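You operate a simulated robot arm through the tools that you are given. There is no shell and no other tool.

You run a simulated robot arm. Do the job below in one go: nothing can be reset, and whatever is moved stays where it is left.

Task
Put things in order on the plywood table. At the end: the orange motor is on the brown rebuild box; the yellow slot brush stands where the orange motor stood; the gold shunt from the plywood table stands where the yellow slot brush stood; the resistor block from the plywood table stands where the gold shunt stood; whatever was shut is shut again. Leave all else as you found it, and nothing knocked over.

Only the result counts: the job must be done as asked and must still hold three seconds after the hand-in. Knocking over, shifting, dropping, spilling or breaking anything else fails it.

Robot
A 7-joint arm with a two-finger parallel gripper, fixed in place. Base frame: the origin is at the foot of the arm, x ahead of it, y to its left, z up; the work surface is at about z = 0. Lengths are in mm, angles in degrees, forces in N, time in s.
With the tool pointing down near the work surface it reaches from about 220 to 580 mm from the base axis. Its first joint turns from -66.0 to 66.0 degrees. Payload 2.5 kg.
The tool frame sits at the grasp point between the pads (the TCP): z along the fingers, y along the line on which they close. The tips reach 23 mm beyond it. Largest opening 94 mm; finger width 38, thickness 10; the body of the gripper, 54 by 96 mm, starts 39 mm behind the TCP.
Orientation is told as [roll, pitch, yaw] about the base's x, y, z axes, in that order, counted from this pose: with the fingers straight down and closing along the base's y, the tool's x points along the base's -x, its y along +y and its z along -z.

Tools
- The arm moves only by the tool apply_moves. Its argument "moves" is a list of rows, each a list of 7 numbers: the shift along the base's x, y, z in m, then the turn, a rotation vector about the base's x, y, z in degrees, then the opening, from 0 (shut) to 1 (fully open). In form: [[tx, ty, tz, rx, ry, rz, claw], ...]. A call has 1 to 20 rows; each row is the pose to reach, as a shift and turn from the pose commanded when the call began. Each row takes 0.2 s and may step no farther than 50 mm and 8.6 degrees from the row before; otherwise, or with a gripper value out of range, the whole call is refused. Where a pose cannot be reached the arm comes as near as it can. A force on the tool above 40 N (or 10 N above the force at the start of the call, whichever is more), or a blocked arm, ends the call early, and 0.2 s more pass. The fingers move at their own pace (about 108 mm/s each) and stop on an object; they squeeze with about 42 N. The grip force told is the motor's: it shows also when the fingers shut on nothing. Time passes only in rows, and 0.2 s behind the last, so rows that repeat a pose let the fingers close. The reply holds the time, the measured pose of the TCP, the force on the tool along the base axes, the opening and the grip force, in the units named above and with some noise, with the torque about the TCP (base axes, N m) and any sound that the robot's microphone picked up, and new pictures: "views" is both (left out), scene, wrist or none.
- Cameras (640 x 400 px; columns grow to the right, rows downward): "scene" is fixed at [119.2, -405.1, 552.4]; the picture's right is [0.83, -0.55, 0.00], its down [-0.29, -0.43, -0.85] and it looks along [0.47, 0.71, -0.52] (base axes); focal length 360 px, centre (320, 200). "wrist" rides on the gripper at [86, 16, -75] in the tool frame; the picture's right is [-0.18, 0.98, 0.00], its down [-0.58, -0.11, -0.81] and it looks along [-0.79, -0.15, 0.59] (tool axes); focal length 243 px, centre (320, 200). There is no depth. A picture from a camera that has moved, and an enlarged one, comes with that camera's place and axes in the base frame and with its lens.
- zoom(camera, box): a new picture of the part [left, top, right, bottom] of that camera's present view, enlarged. The clock stands still meanwhile.
- close_job(): hands the job in; it is judged then, once.

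Places have to be worked out from the pictures, the camera data and where the tool is seen. Open the gripper and draw the arm clear of the work before you hand the job in, unless the task says otherwise.

The tools are called by a JSON object that holds its "fn" and its "kwargs". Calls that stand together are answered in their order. apply_moves: Moves the arm, as the interface text tells. Its arguments: {"type":"object","properties":{"moves":{"type":"array"},"views":{"type":"string","enum":["both","scene","wrist","none"]}},"required":["moves"]} The other tools are called the same way: zoom (camera, box) takes an enlarged picture of a part of a camera's view; close_job () hands the job in.

At the start:

```text
t: 0.0
position: [334.7, 44.5, 268.3]
ee_rot: [0.0, 0.0, 0.0]
contact_force: [0.2, 0.1, 0.1]
moment: [0.0, 0.03, -0.01]
width: 93.7
gripper_force: 0.1
```

scene: 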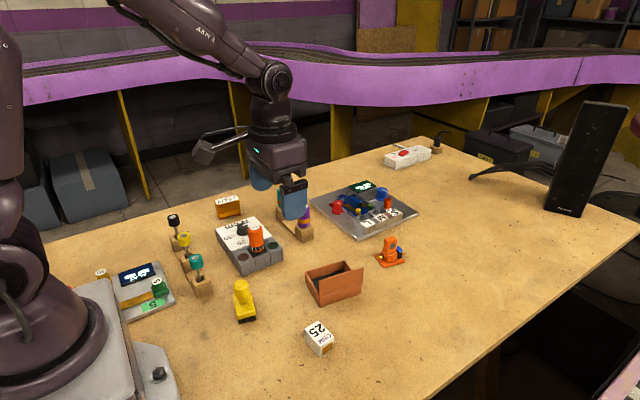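
wrist: 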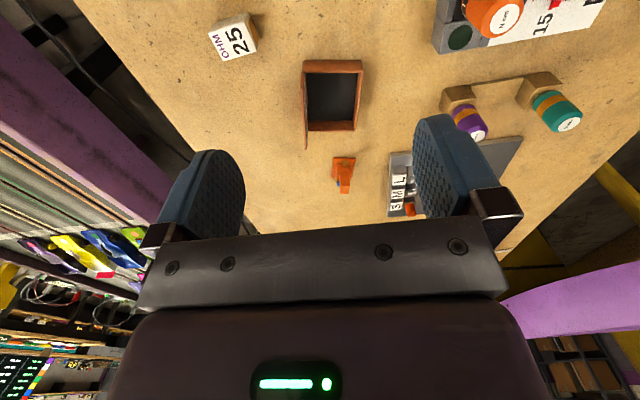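

I start by enlarging the scene view to identify the objects on the table before moving anything.

{"fn": "zoom", "kwargs": {"camera": "scene", "box": [200, 170, 440, 360]}}

{"fn": "zoom", "kwargs": {"camera": "scene", "box": [80, 190, 280, 330]}}

{"fn": "zoom", "kwargs": {"camera": "scene", "box": [280, 120, 480, 280]}}

{"fn": "zoom", "kwargs": {"camera": "wrist", "box": [180, 0, 640, 260]}}

```text
2.11 times, centred on (320, 265) of scene
camera zoom: at [119.2, -405.1, 552.4], right [0.83, -0.55, 0.0], down [-0.29, -0.43, -0.85], along [0.47, 0.71, -0.52], focal length 758 px, centre (320, 63)
```

zoom: 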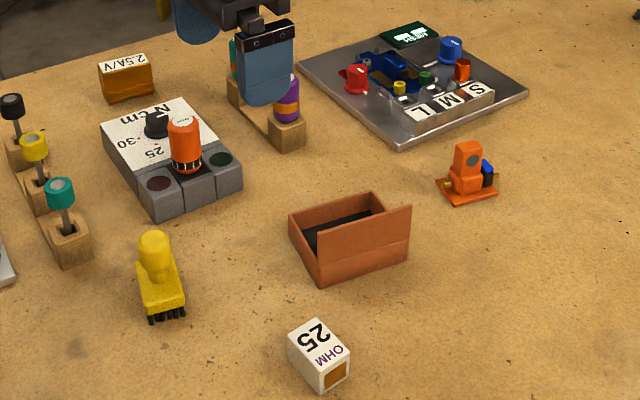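

```text
2.86 times, centred on (180, 260) of scene
camera zoom: at [119.2, -405.1, 552.4], right [0.83, -0.55, 0.0], down [-0.29, -0.43, -0.85], along [0.47, 0.71, -0.52], focal length 1029 px, centre (720, 29)
```

zoom: 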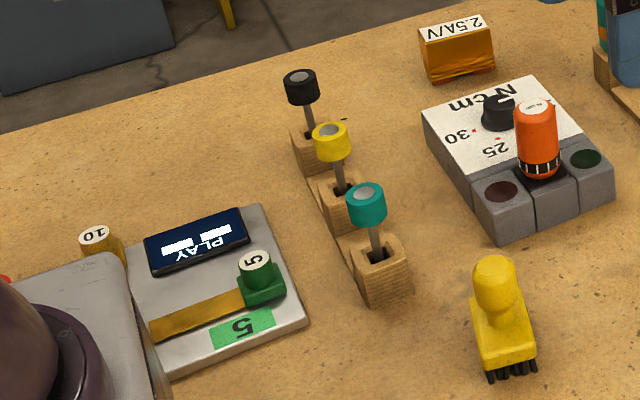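

```text
2.50 times, centred on (380, 200) of scene
camera zoom: at [119.2, -405.1, 552.4], right [0.83, -0.55, 0.0], down [-0.29, -0.43, -0.85], along [0.47, 0.71, -0.52], focal length 901 px, centre (170, 200)
```

zoom: 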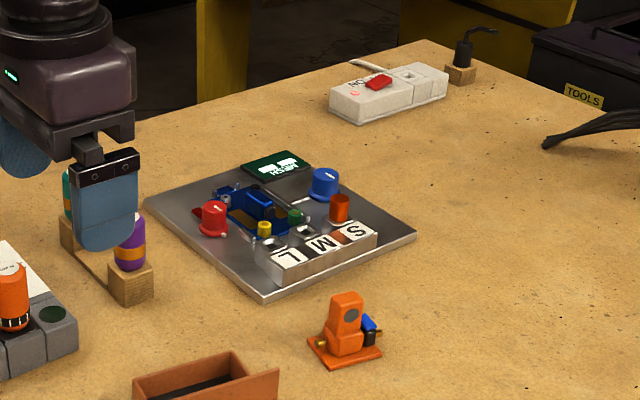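

```text
1.39 times, centred on (410, 130) of wrist
camera zoom: at [246.9, 60.6, 341.4], right [0.18, 0.98, 0.0], down [0.58, -0.11, 0.81], along [0.79, -0.15, -0.59], focal length 338 px, centre (195, 297)
```

zoom: 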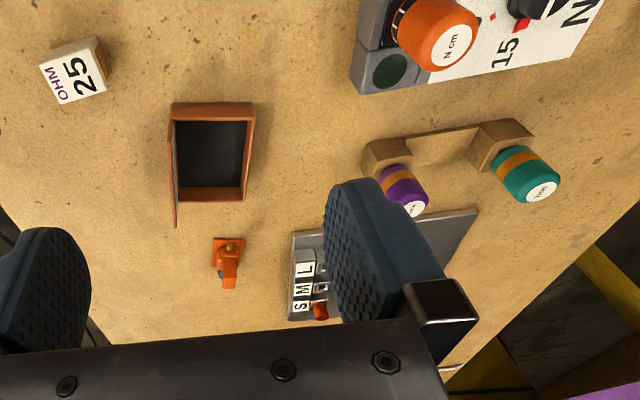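

The motor appears to be at about (605, 38) and the box at about (441, 34). I enlarge each further to see how the box, motor, brush and shunt are built.

{"fn": "zoom", "kwargs": {"camera": "scene", "box": [295, 250, 375, 310]}}

{"fn": "zoom", "kwargs": {"camera": "scene", "box": [360, 225, 420, 275]}}

{"fn": "zoom", "kwargs": {"camera": "wrist", "box": [270, 40, 400, 210]}}

{"fn": "zoom", "kwargs": {"camera": "scene", "box": [210, 260, 290, 340]}}

{"fn": "zoom", "kwargs": {"camera": "scene", "box": [300, 170, 430, 250]}}

{"fn": "zoom", "kwargs": {"camera": "scene", "box": [340, 110, 500, 200]}}

```text
6.67 times, centred on (335, 280) of scene
camera zoom: at [119.2, -405.1, 552.4], right [0.83, -0.55, 0.0], down [-0.29, -0.43, -0.85], along [0.47, 0.71, -0.52], focal length 2402 px, centre (220, -333)
```

zoom: 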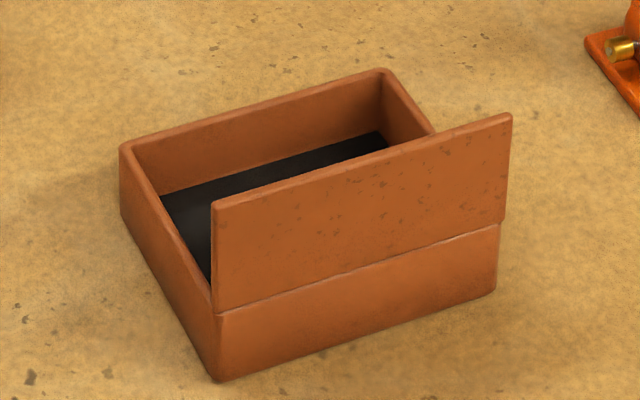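

```text
8.00 times, centred on (390, 250) of scene
camera zoom: at [119.2, -405.1, 552.4], right [0.83, -0.55, 0.0], down [-0.29, -0.43, -0.85], along [0.47, 0.71, -0.52], focal length 2882 px, centre (-240, -200)
```

zoom: 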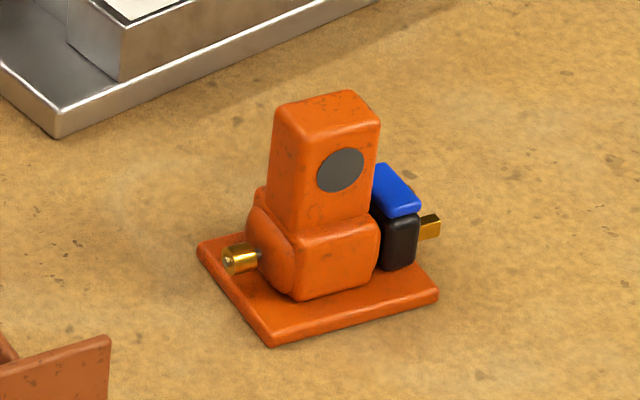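

```text
2.35 times, centred on (335, 125) of wrist
camera zoom: at [246.9, 60.6, 341.4], right [0.18, 0.98, 0.0], down [0.58, -0.11, 0.81], along [0.79, -0.15, -0.59], focal length 571 px, centre (285, 376)
```

zoom: 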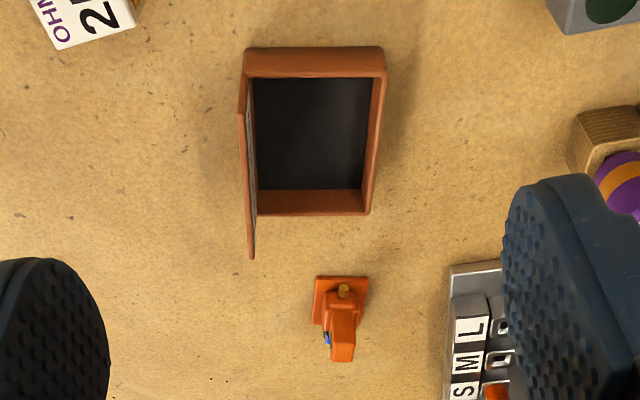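

```text
5.00 times, centred on (250, 300) of scene
camera zoom: at [119.2, -405.1, 552.4], right [0.83, -0.55, 0.0], down [-0.29, -0.43, -0.85], along [0.47, 0.71, -0.52], focal length 1801 px, centre (670, -300)
```

zoom: 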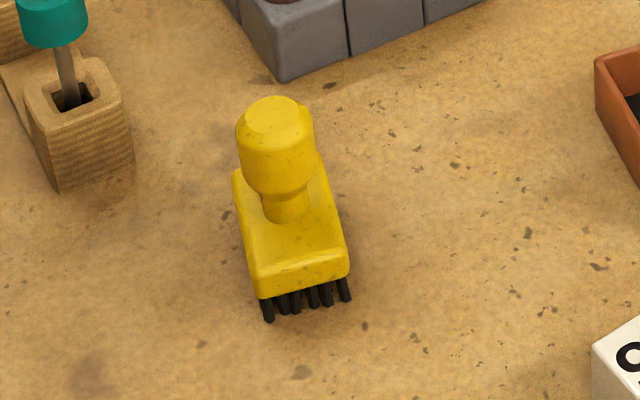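

```text
4.92 times, centred on (365, 210) of scene
camera zoom: at [119.2, -405.1, 552.4], right [0.83, -0.55, 0.0], down [-0.29, -0.43, -0.85], along [0.47, 0.71, -0.52], focal length 1774 px, centre (98, 151)
```

zoom: 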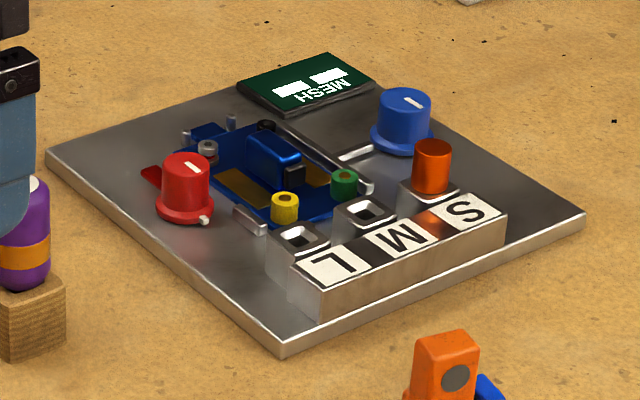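

```text
4.00 times, centred on (420, 155) of scene
camera zoom: at [119.2, -405.1, 552.4], right [0.83, -0.55, 0.0], down [-0.29, -0.43, -0.85], along [0.47, 0.71, -0.52], focal length 1441 px, centre (-80, 380)
```

zoom: 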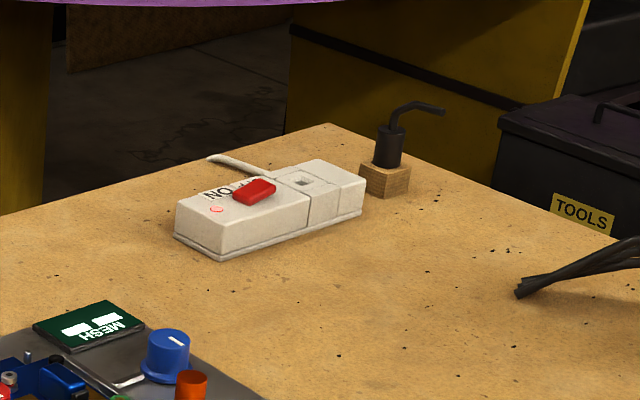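

The brown box is an open, black-lined box with an upright panel on its -y side. It measures about 94×75×30 mm and is turned about -10°. The motor base is about 53×38 mm at (605, 39). I pull the wrist back to view the brush and box from another angle.

{"fn": "apply_moves", "kwargs": {"moves": [[-0.03, 0.005, 0.01, 0, 0, 0, 1], [-0.06, 0.01, 0.02, 0, 0, 0, 1], [-0.09, 0.015, 0.03, 0, 0, 0, 1], [-0.1, 0.02, 0.03, 0, 0, 0, 1], [-0.1, 0.02, 0.03, 0, 0, 0, 1]], "views": "both"}}

```text
t: 1.2
position: [234.9, 63.1, 297.5]
ee_rot: [0.0, 0.1, 0.1]
contact_force: [0.3, -1.0, 0.2]
moment: [0.0, 0.0, -0.03]
width: 94.2
gripper_force: 0.0
camera wrist: at [146.3, 80.6, 371.3], right [0.18, 0.98, 0.0], down [0.58, -0.11, 0.81], along [0.79, -0.15, -0.59], focal length 243 px, centre (320, 200)
```

scene: 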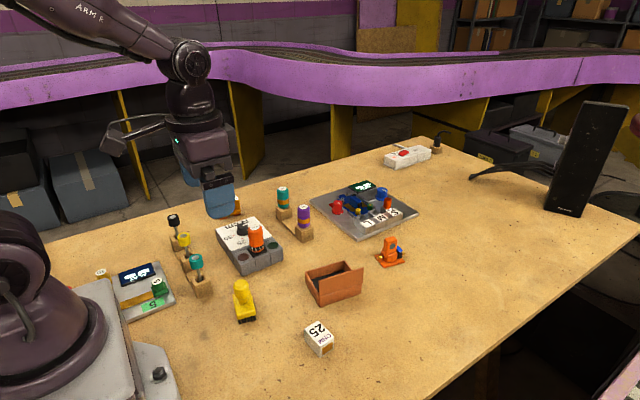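
wrist: 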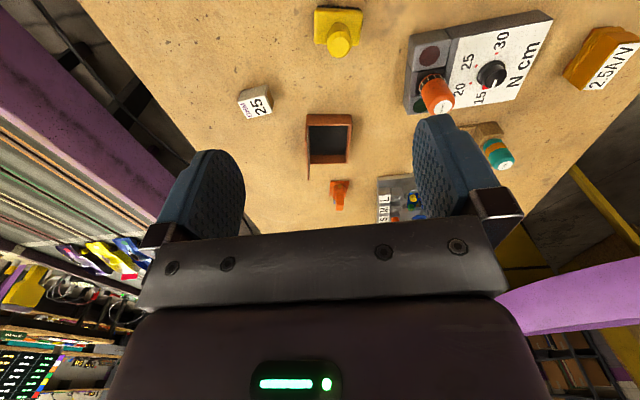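

The wrist now sees the brush, resistor, box, motor and shunt together. I enlarge them to measure where they are.

{"fn": "zoom", "kwargs": {"camera": "wrist", "box": [290, 0, 390, 70]}}

{"fn": "zoom", "kwargs": {"camera": "wrist", "box": [400, 0, 640, 160]}}

{"fn": "zoom", "kwargs": {"camera": "wrist", "box": [220, 70, 390, 220]}}

{"fn": "zoom", "kwargs": {"camera": "scene", "box": [215, 180, 315, 280]}}

{"fn": "zoom", "kwargs": {"camera": "scene", "box": [290, 310, 350, 370]}}

```text
5.71 times, centred on (340, 35) of wrist
camera zoom: at [146.3, 80.6, 371.3], right [0.18, 0.98, 0.0], down [0.58, -0.11, 0.81], along [0.79, -0.15, -0.59], focal length 1386 px, centre (206, 1143)
```

zoom: 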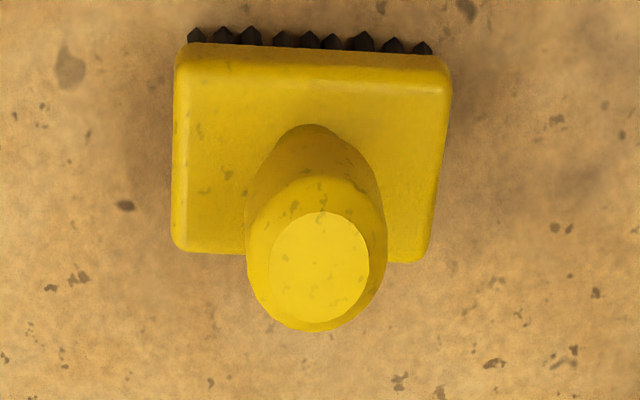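

```text
2.50 times, centred on (520, 80) of wrist
camera zoom: at [146.3, 80.6, 371.3], right [0.18, 0.98, 0.0], down [0.58, -0.11, 0.81], along [0.79, -0.15, -0.59], focal length 606 px, centre (-180, 500)
```

zoom: 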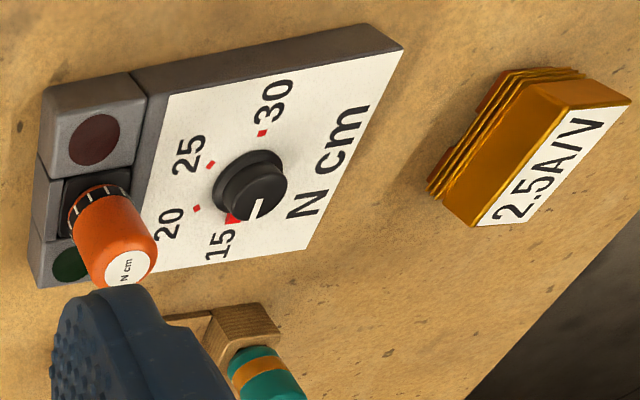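

```text
2.67 times, centred on (305, 145) of wrist
camera zoom: at [146.3, 80.6, 371.3], right [0.18, 0.98, 0.0], down [0.58, -0.11, 0.81], along [0.79, -0.15, -0.59], focal length 647 px, centre (360, 347)
```

zoom: 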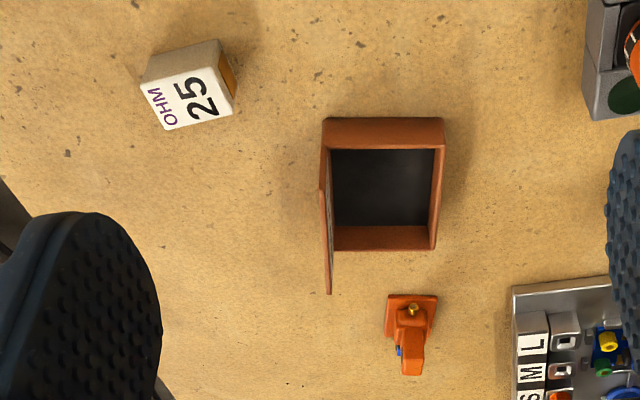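

```text
4.00 times, centred on (265, 230) of scene
camera zoom: at [119.2, -405.1, 552.4], right [0.83, -0.55, 0.0], down [-0.29, -0.43, -0.85], along [0.47, 0.71, -0.52], focal length 1441 px, centre (540, 80)
```

zoom: 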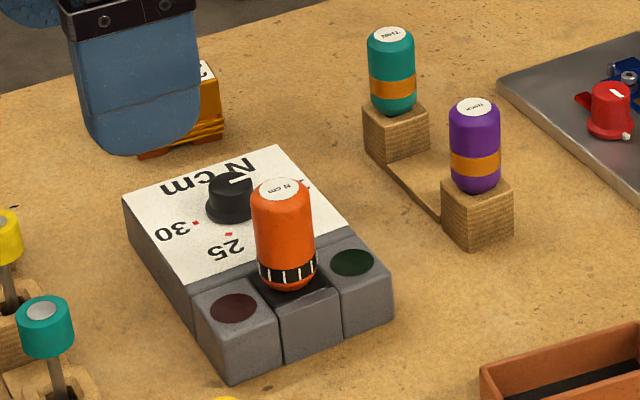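

```text
6.67 times, centred on (320, 340) of scene
camera zoom: at [119.2, -405.1, 552.4], right [0.83, -0.55, 0.0], down [-0.29, -0.43, -0.85], along [0.47, 0.71, -0.52], focal length 2402 px, centre (320, -733)
```

zoom: 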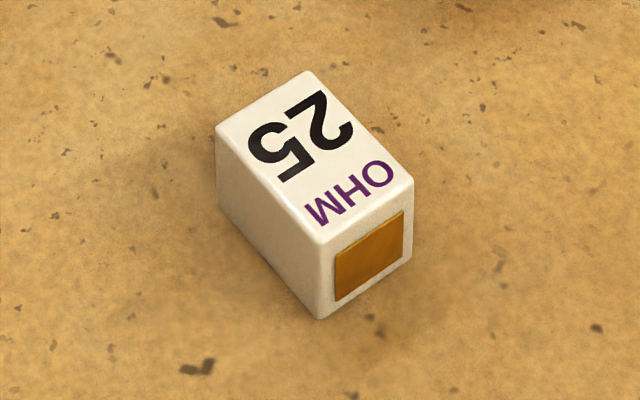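

Measurements so far:
- **Brush:** knob top at (265, 81, 77), plate centre about (264, 80).
- **Resistor:** about 29×44×30 mm at (345, -60).
- **Shunt:** near (367, 425).

Next I move toward the motor for a closer look.

{"fn": "apply_moves", "kwargs": {"moves": [[0.04, -0.004, 0.0, 0, 0, 0, 1], [0.08, -0.008, -0.01, 0, 0, 0, 1], [0.12, -0.012, -0.025, 0, 0, 0, 1], [0.16, -0.016, -0.04, 0, 0, 0, 1], [0.2, -0.02, -0.06, 0, 0, 0, 1], [0.24, -0.025, -0.078, 0, 0, 0, 1], [0.245, -0.025, -0.078, 0, 0, 0, 1]], "views": "both"}}

{"fn": "zoom", "kwargs": {"camera": "wrist", "box": [240, 0, 440, 130]}}

```text
t: 2.8
position: [478.6, 38.0, 218.8]
ee_rot: [-0.1, 0.0, 0.0]
contact_force: [-0.5, -0.2, 0.1]
moment: [0.0, 0.0, 0.0]
width: 94.1
gripper_force: 0.0
camera wrist: at [391.9, 54.8, 292.7], right [0.18, 0.98, 0.0], down [0.58, -0.11, 0.81], along [0.79, -0.15, -0.59], focal length 243 px, centre (320, 200)
```

scene: 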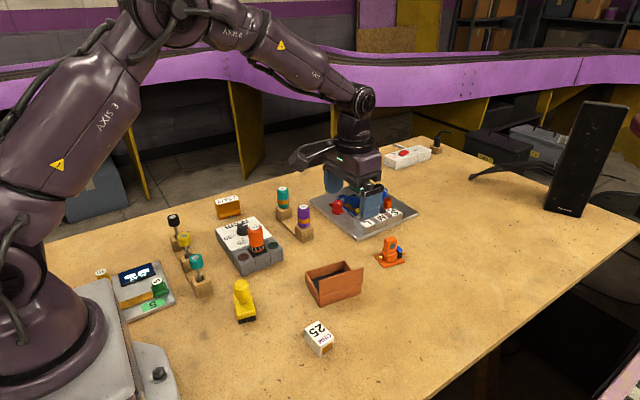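
wrist: 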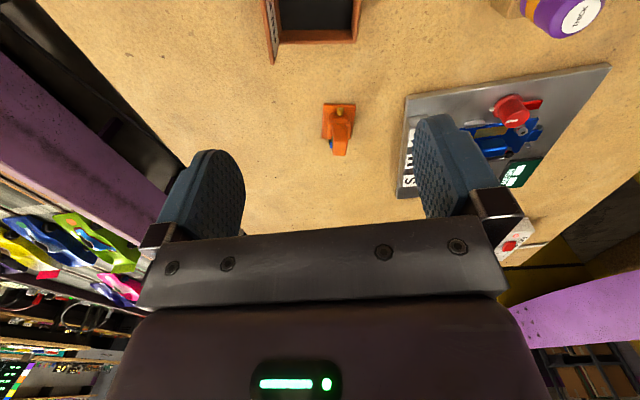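

```text
3.08 times, centred on (340, 65) of wrist
camera zoom: at [391.9, 54.8, 292.7], right [0.18, 0.98, 0.0], down [0.58, -0.11, 0.81], along [0.79, -0.15, -0.59], focal length 746 px, centre (258, 615)
```

zoom: 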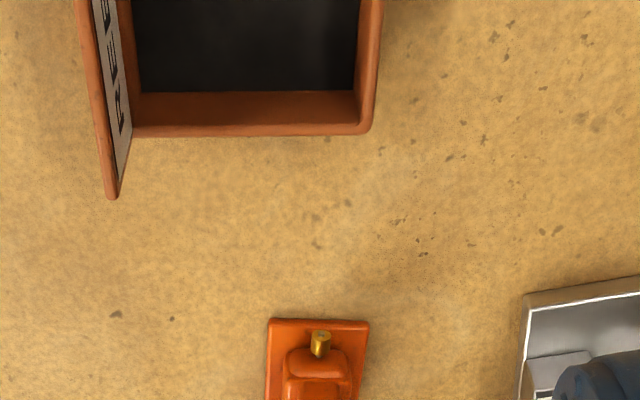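

The upright panel carries a label ("REB…") on its inner face, so it is a sign-board on the open box. I enlarge the motor and the box for accurate corner positions.

{"fn": "zoom", "kwargs": {"camera": "wrist", "box": [300, 90, 380, 170]}}

{"fn": "zoom", "kwargs": {"camera": "wrist", "box": [250, 0, 380, 80]}}

{"fn": "zoom", "kwargs": {"camera": "scene", "box": [200, 180, 260, 230]}}

```text
5.00 times, centred on (340, 130) of wrist
camera zoom: at [391.9, 54.8, 292.7], right [0.18, 0.98, 0.0], down [0.58, -0.11, 0.81], along [0.79, -0.15, -0.59], focal length 1213 px, centre (220, 550)
```

zoom: 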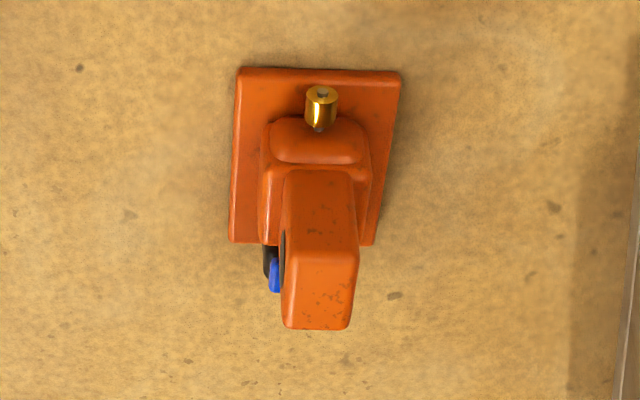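

```text
4.92 times, centred on (315, 40) of wrist
camera zoom: at [391.9, 54.8, 292.7], right [0.18, 0.98, 0.0], down [0.58, -0.11, 0.81], along [0.79, -0.15, -0.59], focal length 1194 px, centre (345, 988)
```

zoom: 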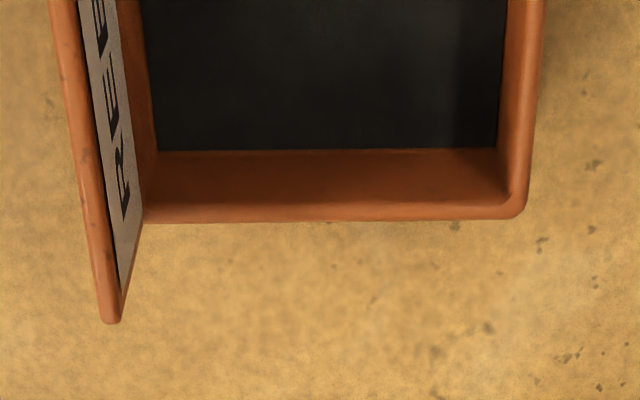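

```text
8.00 times, centred on (230, 205) of scene
camera zoom: at [119.2, -405.1, 552.4], right [0.83, -0.55, 0.0], down [-0.29, -0.43, -0.85], along [0.47, 0.71, -0.52], focal length 2882 px, centre (1040, 160)
```

zoom: 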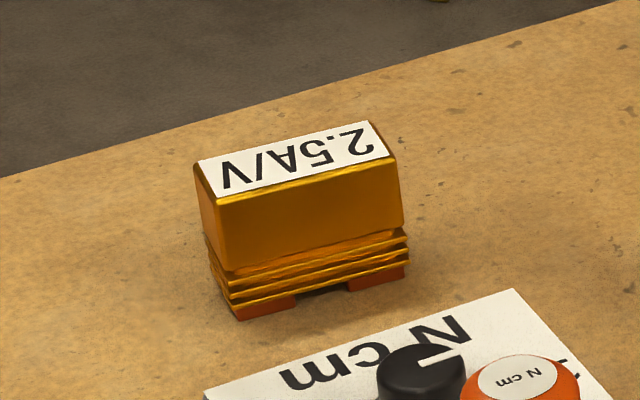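

Motor: tower top about 25×19 mm, centred near (600, 40), top z about 60, turned about -12°, with a 57×43 mm plate. Box centre is about (445, 40) with the same turn. I move above the motor with a -12° yaw and no tilt to test reach at a safe height.

{"fn": "apply_moves", "kwargs": {"moves": [[0.03, 0.0, -0.005, 0, 0, -6, 0.8], [0.06, 0.001, -0.01, 0, 0, -12, 0.6], [0.09, 0.001, -0.03, 0, 0, -12, 0.6], [0.12, 0.001, -0.06, 0, 0, -12, 0.6], [0.12, 0.001, -0.09, 0, 0, -12, 0.6], [0.12, 0.001, -0.11, 0, 0, -12, 0.6], [0.12, 0.001, -0.11, 0, 0, -12, 0.6]], "views": "both"}}

{"fn": "zoom", "kwargs": {"camera": "scene", "box": [340, 180, 460, 280]}}

```text
t: 4.4
position: [598.2, 38.9, 109.1]
ee_rot: [0.0, -0.1, -12.0]
contact_force: [-0.2, -0.2, 0.1]
moment: [0.0, 0.0, 0.01]
width: 56.5
gripper_force: 0.2
camera wrist: at [516.9, 74.6, 183.8], right [0.39, 0.92, 0.0], down [0.55, -0.23, 0.81], along [0.74, -0.31, -0.59], focal length 243 px, centre (320, 200)
```

scene: 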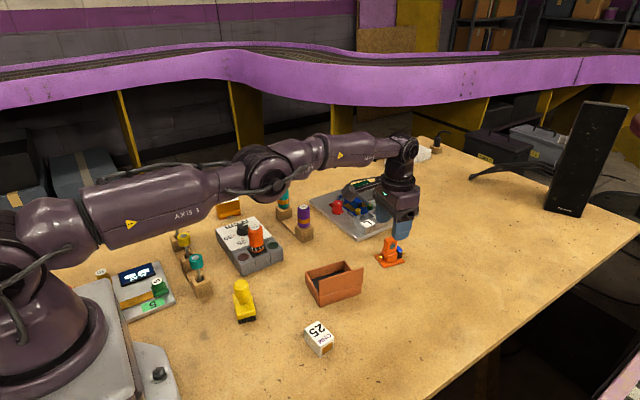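
wrist: 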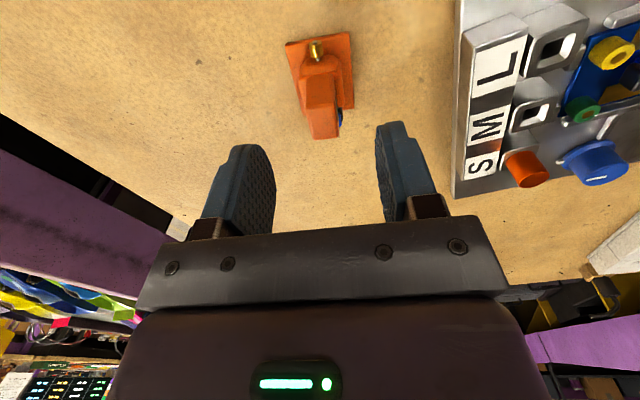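

```text
4.00 times, centred on (400, 230) of scene
camera zoom: at [119.2, -405.1, 552.4], right [0.83, -0.55, 0.0], down [-0.29, -0.43, -0.85], along [0.47, 0.71, -0.52], focal length 1441 px, centre (0, 80)
```

zoom: 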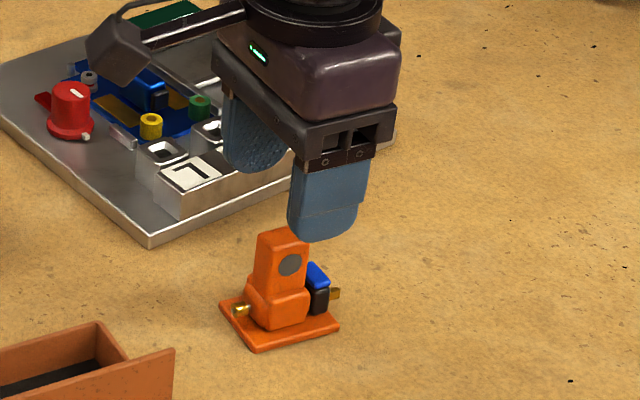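

No-tilt reach is fine at z≈109 (598, 39). I enlarge the wrist view to check alignment before descending.

{"fn": "zoom", "kwargs": {"camera": "wrist", "box": [270, 20, 380, 150]}}

```text
3.08 times, centred on (325, 85) of wrist
camera zoom: at [516.9, 74.6, 183.8], right [0.39, 0.92, 0.0], down [0.55, -0.23, 0.81], along [0.74, -0.31, -0.59], focal length 746 px, centre (305, 554)
```

zoom: 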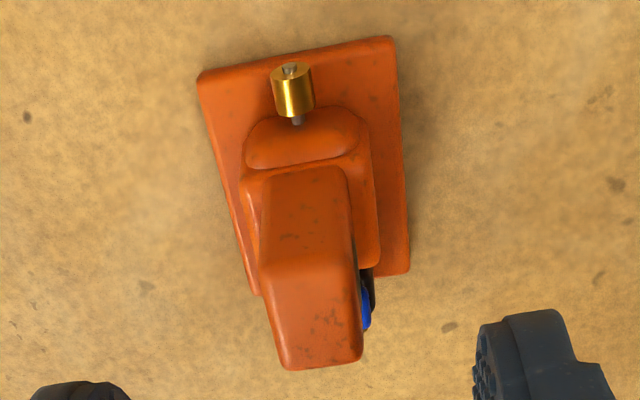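

The motor's plate centre is about (603, 41) and its tower centre about (599.5, 42). I descend to z≈53 with the fingers open around the tower, still without tilt, and check that the pose is reached.

{"fn": "apply_moves", "kwargs": {"moves": [[0.0005, 0.001, -0.02, 0, 0, -0.5, 0.6], [0.001, 0.0015, -0.04, 0, 0, -0.5, 0.6], [0.001, 0.0015, -0.057, 0, 0, -0.5, 0.6], [0.001, 0.0015, -0.057, 0, 0, -0.5, 0.6]], "views": "both"}}

{"fn": "zoom", "kwargs": {"camera": "scene", "box": [340, 180, 460, 280]}}

{"fn": "zoom", "kwargs": {"camera": "wrist", "box": [200, 60, 440, 230]}}

```text
t: 5.4
position: [593.8, 40.9, 54.2]
ee_rot: [0.1, -0.1, -12.5]
contact_force: [-0.1, -0.4, 0.2]
moment: [0.02, 0.03, 0.0]
width: 56.3
gripper_force: 0.0
out of reach, approached as far as the arm can: row 2, 3, 4
camera wrist: at [512.6, 76.5, 127.3], right [0.39, 0.92, 0.0], down [0.54, -0.23, 0.81], along [0.74, -0.32, -0.59], focal length 243 px, centre (320, 200)
```

scene: 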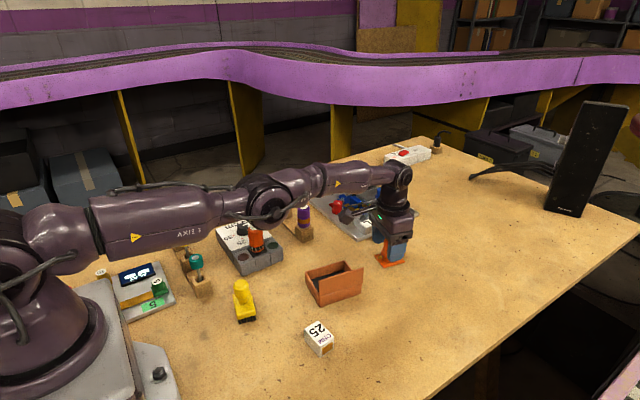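
wrist: 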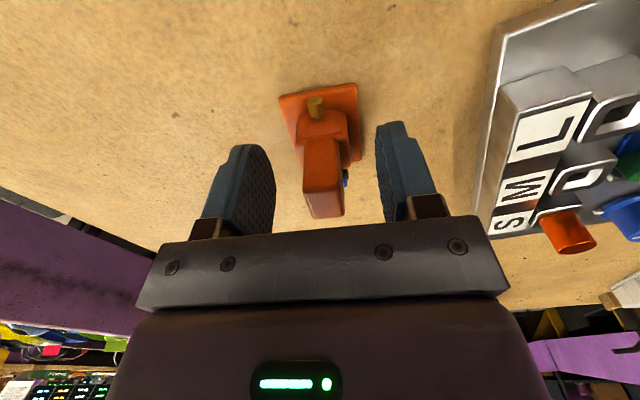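

```text
4.00 times, centred on (400, 230) of scene
camera zoom: at [119.2, -405.1, 552.4], right [0.83, -0.55, 0.0], down [-0.29, -0.43, -0.85], along [0.47, 0.71, -0.52], focal length 1441 px, centre (0, 80)
```

zoom: 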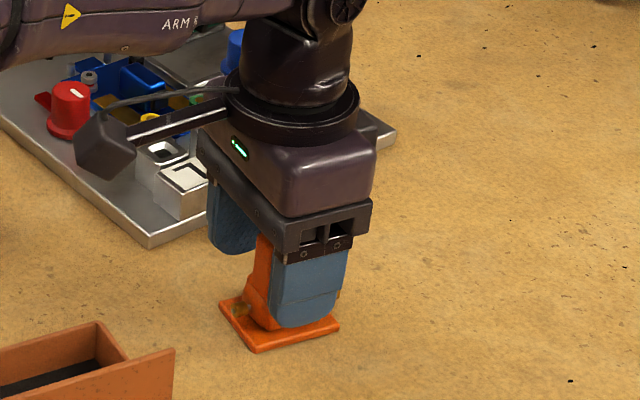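

```text
2.35 times, centred on (320, 145) of wrist
camera zoom: at [512.6, 76.5, 127.3], right [0.39, 0.92, 0.0], down [0.54, -0.23, 0.81], along [0.74, -0.32, -0.59], focal length 571 px, centre (320, 329)
```

zoom: 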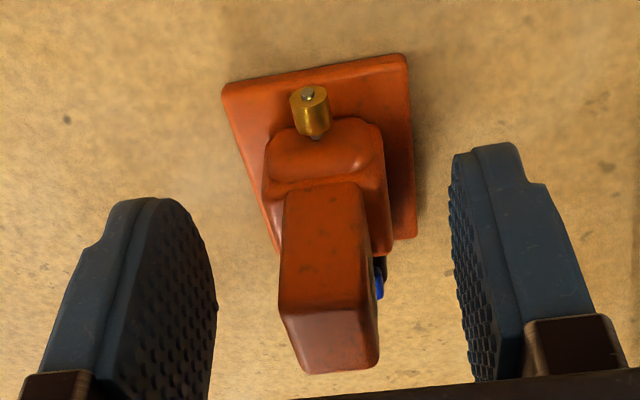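

The arm stops at its reach limit, about (594, 41, 54). The 38 mm pads still cover the whole 25 mm tower, so I close on it here.

{"fn": "apply_moves", "kwargs": {"moves": [[0, 0, 0, 0, 0, 0, 0.3], [0, 0, 0, 0, 0, 0, 0.1], [0, 0, 0, 0, 0, 0, 0], [0, 0, 0, 0, 0, 0, 0]], "views": "both"}}

{"fn": "zoom", "kwargs": {"camera": "scene", "box": [340, 180, 460, 280]}}

{"fn": "zoom", "kwargs": {"camera": "wrist", "box": [200, 60, 440, 230]}}

```text
t: 6.4
position: [594.2, 41.3, 53.8]
ee_rot: [0.1, 0.0, -12.4]
contact_force: [0.3, 0.8, 0.6]
moment: [-0.01, -0.03, 0.01]
width: 17.4
gripper_force: 41.9
camera wrist: at [512.5, 76.5, 127.3], right [0.39, 0.92, 0.0], down [0.54, -0.23, 0.81], along [0.74, -0.32, -0.59], focal length 243 px, centre (320, 200)
```

scene: 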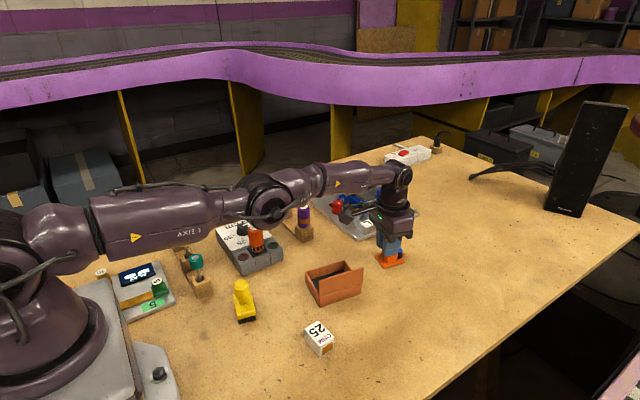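
wrist: 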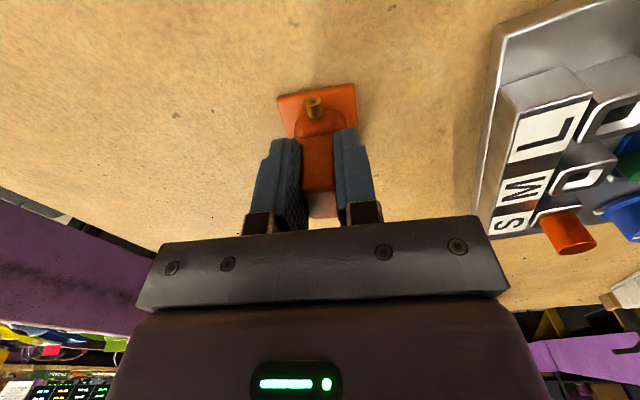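

```text
4.00 times, centred on (400, 230) of scene
camera zoom: at [119.2, -405.1, 552.4], right [0.83, -0.55, 0.0], down [-0.29, -0.43, -0.85], along [0.47, 0.71, -0.52], focal length 1441 px, centre (0, 80)
```

zoom: 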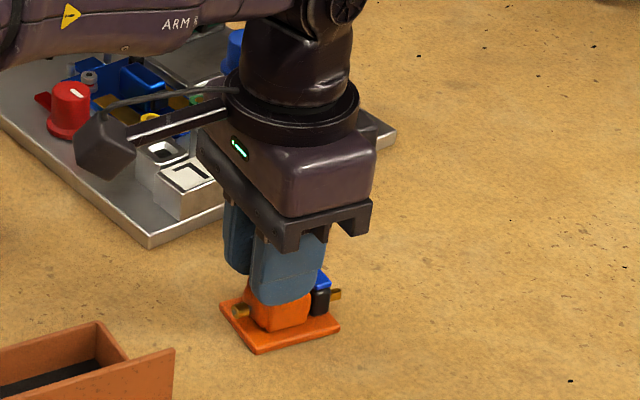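

```text
2.35 times, centred on (320, 145) of wrist
camera zoom: at [512.5, 76.5, 127.3], right [0.39, 0.92, 0.0], down [0.54, -0.23, 0.81], along [0.74, -0.32, -0.59], focal length 571 px, centre (320, 329)
```

zoom: 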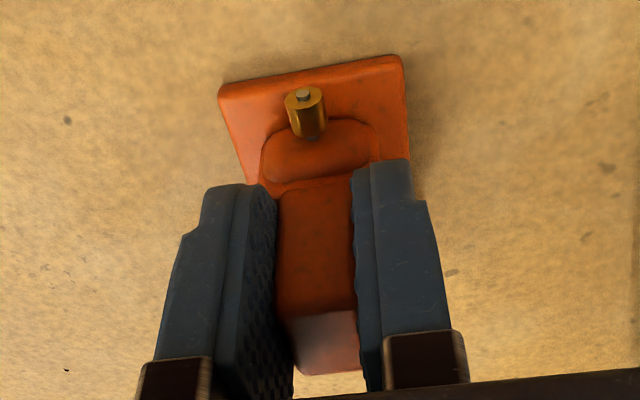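

The grip is solid (17.4 mm, 42 N). I lift the motor and carry it above the box centre, turning it about 2.5° to line up with the box.

{"fn": "apply_moves", "kwargs": {"moves": [[-0.006, 0, 0.02, 0, 0, 0, 0], [-0.01, 0, 0.05, 0, 0, 0, 0], [-0.025, 0, 0.085, 0, 0, 0, 0], [-0.065, 0, 0.095, 0, 0, 0, 0], [-0.105, 0, 0.095, 0, 0, 1, 0], [-0.14, 0.001, 0.095, 0, 0, 2.5, 0], [-0.1647, 0.001, 0.095, 0, 0, 2.5, 0], [-0.1647, 0.001, 0.095, 0, 0, 2.5, 0]], "views": "both"}}

{"fn": "zoom", "kwargs": {"camera": "scene", "box": [280, 200, 420, 310]}}

{"fn": "zoom", "kwargs": {"camera": "wrist", "box": [200, 0, 440, 230]}}

```text
t: 8.2
position: [429.5, 43.0, 147.4]
ee_rot: [-0.1, 0.0, -10.0]
contact_force: [-0.2, 0.6, -1.2]
moment: [-0.01, 0.0, 0.0]
width: 17.1
gripper_force: 42.0
camera wrist: at [346.7, 74.6, 221.7], right [0.35, 0.94, 0.0], down [0.55, -0.21, 0.81], along [0.76, -0.28, -0.59], focal length 243 px, centre (320, 200)
```

scene: 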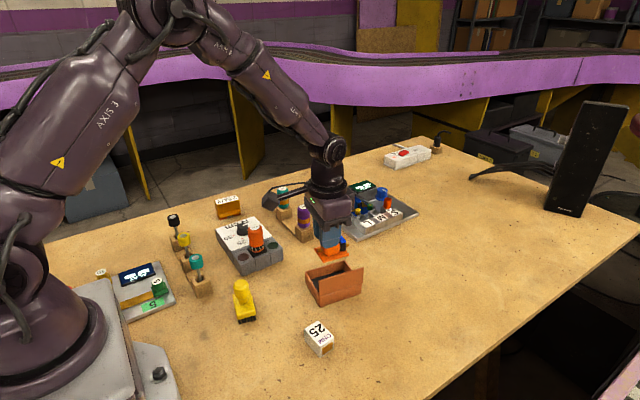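
wrist: 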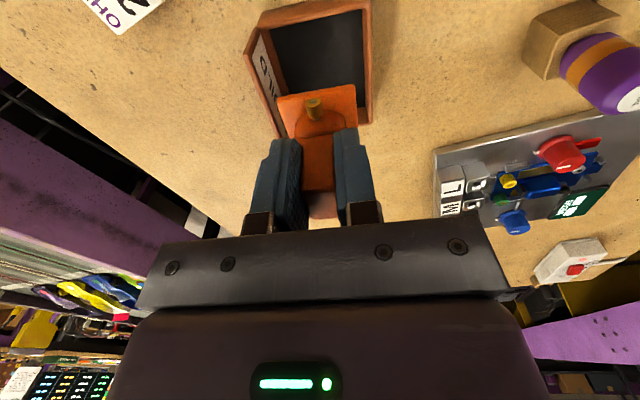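

```text
3.64 times, centred on (350, 255) of scene
camera zoom: at [119.2, -405.1, 552.4], right [0.83, -0.55, 0.0], down [-0.29, -0.43, -0.85], along [0.47, 0.71, -0.52], focal length 1310 px, centre (211, 0)
```

zoom: 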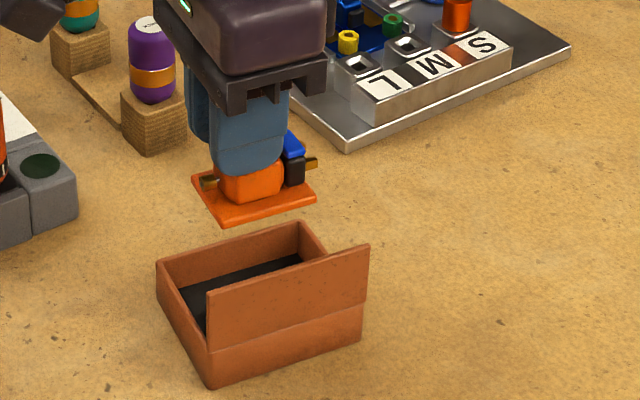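

```text
1.74 times, centred on (320, 115) of wrist
camera zoom: at [346.7, 74.6, 221.7], right [0.35, 0.94, 0.0], down [0.55, -0.21, 0.81], along [0.76, -0.28, -0.59], focal length 422 px, centre (320, 348)
```

zoom: 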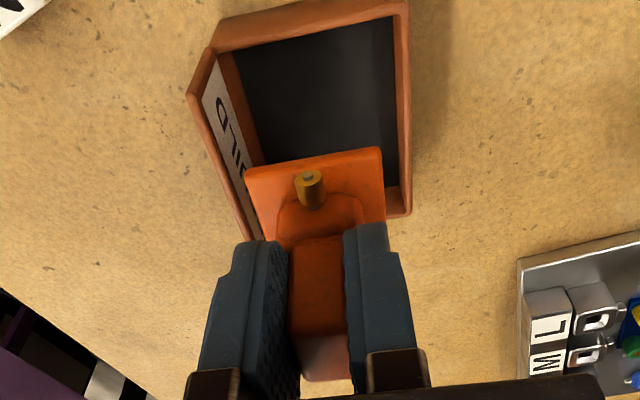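

The motor hangs level and its plate centre is about (440, 43), against the box centre at about (444.5, 41.5). I shift +5 mm in x and +1 mm in y and lower it into the box, stopping just above the floor.

{"fn": "apply_moves", "kwargs": {"moves": [[0.005, 0.001, 0, 0, 0, 0, 0], [0.005, 0.001, -0.03, 0, 0, 0, 0], [0.005, 0.001, -0.055, 0, 0, 0, 0], [0.005, 0.001, -0.07, 0, 0, 0, 0], [0.005, 0.001, -0.08, 0, 0, 0, 0], [0.005, 0.001, -0.085, 0, 0, 0, 0], [0.005, 0.001, -0.085, 0, 0, 0, 0]], "views": "both"}}

{"fn": "zoom", "kwargs": {"camera": "scene", "box": [280, 200, 420, 310]}}

{"fn": "zoom", "kwargs": {"camera": "wrist", "box": [200, 0, 440, 230]}}

```text
t: 9.8
position: [435.1, 43.5, 64.1]
ee_rot: [0.1, 0.0, -10.0]
contact_force: [0.3, -0.4, -0.8]
moment: [0.0, 0.0, -0.01]
width: 17.5
gripper_force: 41.9
camera wrist: at [351.5, 75.2, 137.5], right [0.35, 0.94, 0.0], down [0.55, -0.21, 0.81], along [0.75, -0.28, -0.59], focal length 243 px, centre (320, 200)
```

scene: 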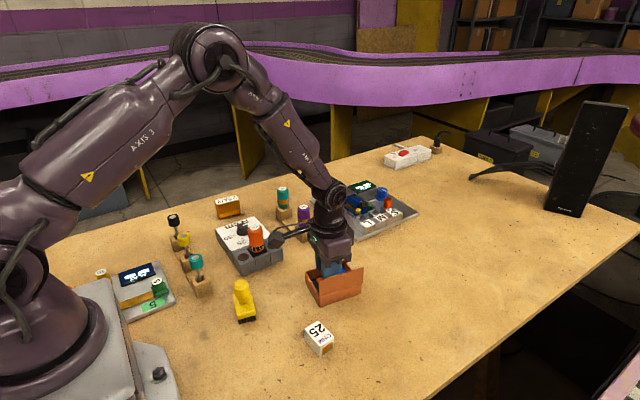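
wrist: 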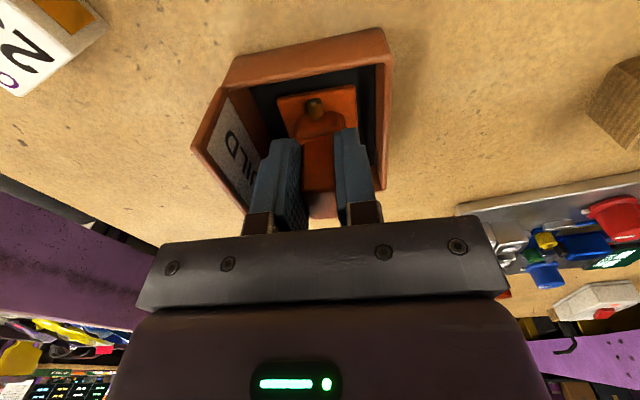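

```text
3.64 times, centred on (350, 255) of scene
camera zoom: at [119.2, -405.1, 552.4], right [0.83, -0.55, 0.0], down [-0.29, -0.43, -0.85], along [0.47, 0.71, -0.52], focal length 1310 px, centre (211, 0)
```

zoom: 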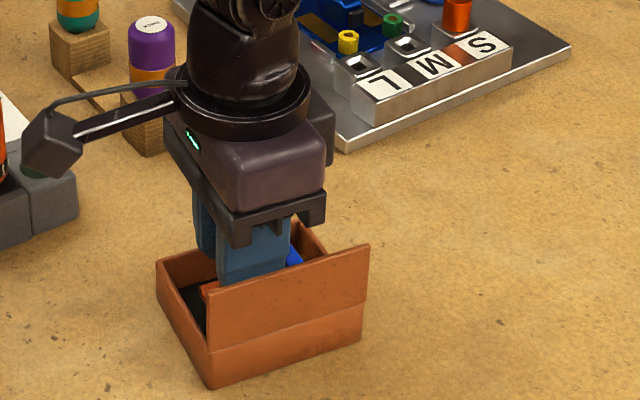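

```text
1.74 times, centred on (320, 115) of wrist
camera zoom: at [351.5, 75.2, 137.5], right [0.35, 0.94, 0.0], down [0.55, -0.21, 0.81], along [0.75, -0.28, -0.59], focal length 422 px, centre (320, 348)
```

zoom: 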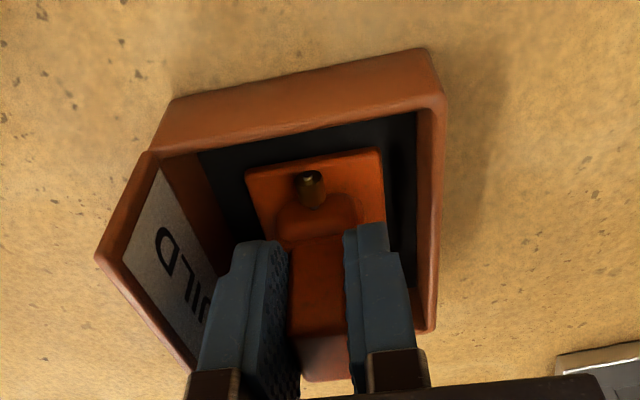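

The motor sits centred inside the walls with clearance all round. I lower the last few millimetres in small steps, watching for contact force.

{"fn": "apply_moves", "kwargs": {"moves": [[0, 0, -0.002, 0, 0, 0, 0], [0, 0, -0.004, 0, 0, 0, 0], [0, 0, -0.005, 0, 0, 0, 0], [0, 0, -0.005, 0, 0, 0, 0]], "views": "none"}}

```text
t: 10.8
position: [434.4, 44.2, 57.7]
ee_rot: [0.0, 0.0, -10.0]
contact_force: [0.2, 0.2, -0.8]
moment: [0.01, -0.01, 0.0]
width: 17.6
gripper_force: 41.8
```

No contact yet at TCP z≈58. I go on in 1 mm steps.

{"fn": "apply_moves", "kwargs": {"moves": [[0, 0, -0.001, 0, 0, 0, 0], [0, 0, -0.002, 0, 0, 0, 0], [0, 0, -0.002, 0, 0, 0, 0]], "views": "none"}}

```text
t: 11.6
position: [435.5, 42.9, 58.2]
ee_rot: [0.1, -0.1, -10.0]
contact_force: [-11.1, -0.1, 36.3]
moment: [-0.05, 0.06, 0.0]
width: 17.4
gripper_force: 41.8
```

Contact: 36 N upward at TCP z≈58, so the motor is resting on the box floor. I ease up about 1 mm to take the load off before letting go.

{"fn": "apply_moves", "kwargs": {"moves": [[0, 0, 0.001, 0, 0, 0, 0], [0, 0, 0.001, 0, 0, 0, 0]], "views": "none"}}

```text
t: 12.2
position: [435.8, 43.3, 57.8]
ee_rot: [0.1, -0.2, -10.1]
contact_force: [-1.1, 2.3, 26.1]
moment: [0.02, -0.1, 0.03]
width: 17.3
gripper_force: 42.3
```

{"fn": "apply_moves", "kwargs": {"moves": [[0, 0, 0.001, 0, 0, 0, 0], [0, 0, 0.001, 0, 0, 0, 0]], "views": "none"}}

```text
t: 12.8
position: [435.4, 42.2, 58.5]
ee_rot: [-0.1, -0.1, -10.0]
contact_force: [4.1, 1.6, 11.5]
moment: [-0.01, -0.6, 0.05]
width: 17.4
gripper_force: 42.3
```

The load is down to about 11 N and the motor is still seated. I open the fingers just enough to release, to about 33 mm so they stay clear of the sign.

{"fn": "apply_moves", "kwargs": {"moves": [[0, 0, 0.0005, 0, 0, 0, 0.24], [0, 0, 0.0005, 0, 0, 0, 0.3], [0, 0, 0.0005, 0, 0, 0, 0.34], [0, 0, 0.0005, 0, 0, 0, 0.34]], "views": "both"}}

{"fn": "zoom", "kwargs": {"camera": "wrist", "box": [200, 0, 440, 230]}}

```text
t: 13.8
position: [435.1, 42.3, 58.9]
ee_rot: [0.0, 0.0, -10.0]
contact_force: [-0.1, 0.0, -0.1]
moment: [0.01, 0.01, 0.01]
width: 32.2
gripper_force: 0.0
camera wrist: at [351.5, 74.6, 132.3], right [0.35, 0.94, 0.0], down [0.55, -0.21, 0.81], along [0.75, -0.28, -0.59], focal length 243 px, centre (320, 200)
```

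scene: 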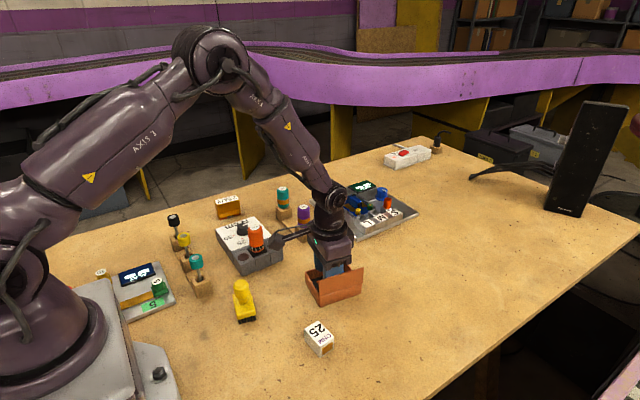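
wrist: 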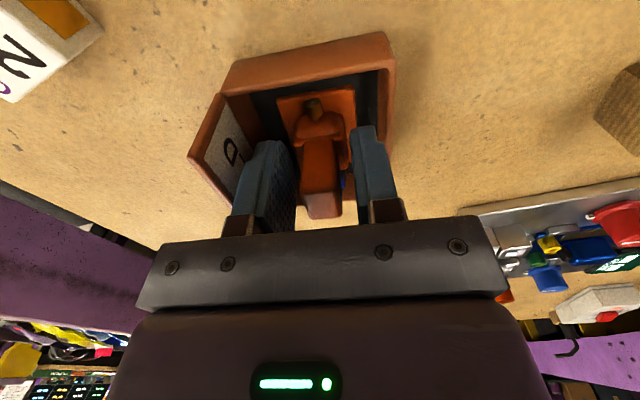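

```text
1.74 times, centred on (320, 115) of wrist
camera zoom: at [351.5, 74.6, 132.3], right [0.35, 0.94, 0.0], down [0.55, -0.21, 0.81], along [0.75, -0.28, -0.59], focal length 422 px, centre (320, 348)
```

zoom: 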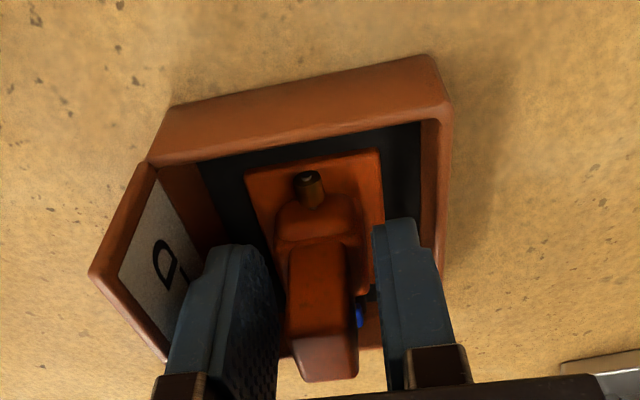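

The motor stands upright and free inside the box. I lift straight out, then move over the brush at a safe height.

{"fn": "apply_moves", "kwargs": {"moves": [[0, 0, 0.03, 0, 0, 0, 0.34], [0, 0, 0.07, 0, 0, 0, 0.34], [0, 0, 0.11, 0, 0, 0, 0.4], [-0.04, 0.008, 0.115, 0, 0, -0.5, 0.5], [-0.085, 0.018, 0.115, 0, 0, -1, 0.6], [-0.13, 0.028, 0.115, 0, 0, -1, 0.6], [-0.17, 0.038, 0.115, 0, 0, -1, 0.6], [-0.178, 0.0385, 0.115, 0, 0, -1, 0.6], [-0.178, 0.0385, 0.115, 0, 0, -1, 0.6]], "views": "both"}}

{"fn": "zoom", "kwargs": {"camera": "scene", "box": [280, 230, 400, 310]}}

{"fn": "zoom", "kwargs": {"camera": "wrist", "box": [200, 0, 440, 150]}}

```text
t: 15.8
position: [257.3, 82.6, 174.6]
ee_rot: [0.1, 0.0, -11.0]
contact_force: [-0.1, 0.1, 0.8]
moment: [0.01, 0.02, 0.03]
width: 56.4
gripper_force: 0.1
camera wrist: at [173.9, 115.5, 248.1], right [0.37, 0.93, 0.0], down [0.55, -0.22, 0.81], along [0.75, -0.3, -0.59], focal length 243 px, centre (320, 200)
```

scene: 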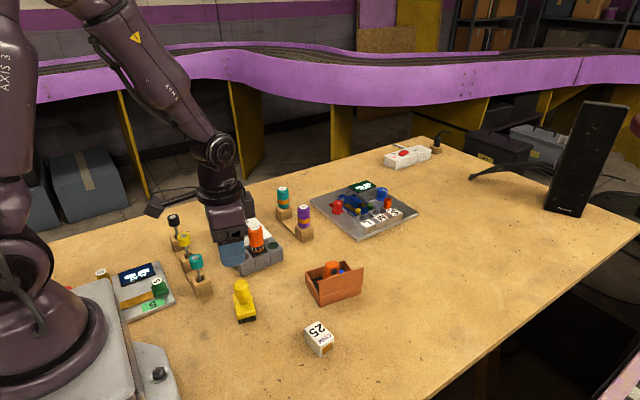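
wrist: 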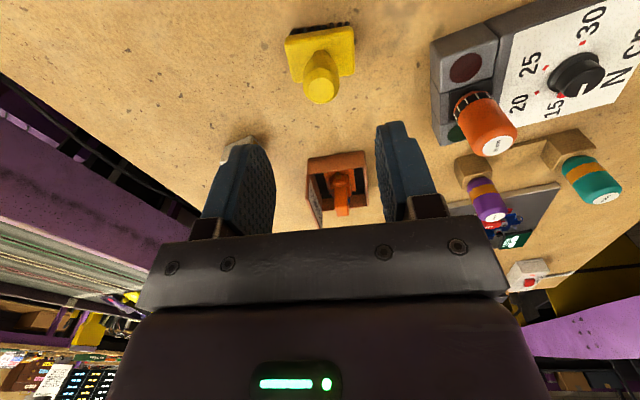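

```text
5.00 times, centred on (340, 270) of scene
camera zoom: at [119.2, -405.1, 552.4], right [0.83, -0.55, 0.0], down [-0.29, -0.43, -0.85], along [0.47, 0.71, -0.52], focal length 1801 px, centre (220, -150)
```

zoom: 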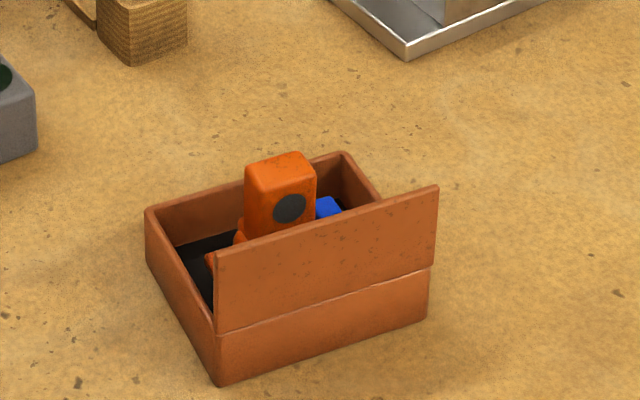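

```text
2.67 times, centred on (320, 75) of wrist
camera zoom: at [173.9, 115.5, 248.1], right [0.37, 0.93, 0.0], down [0.55, -0.22, 0.81], along [0.75, -0.3, -0.59], focal length 647 px, centre (320, 533)
```

zoom: 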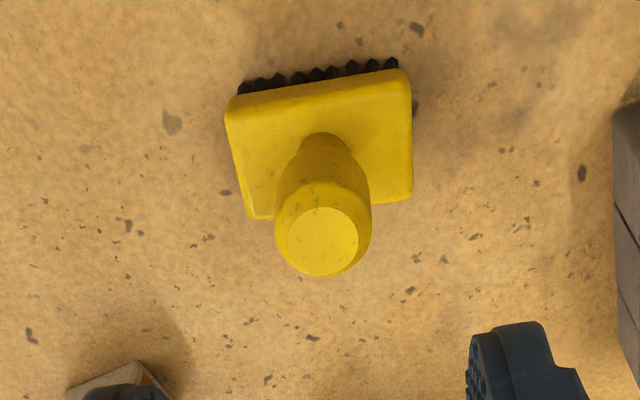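

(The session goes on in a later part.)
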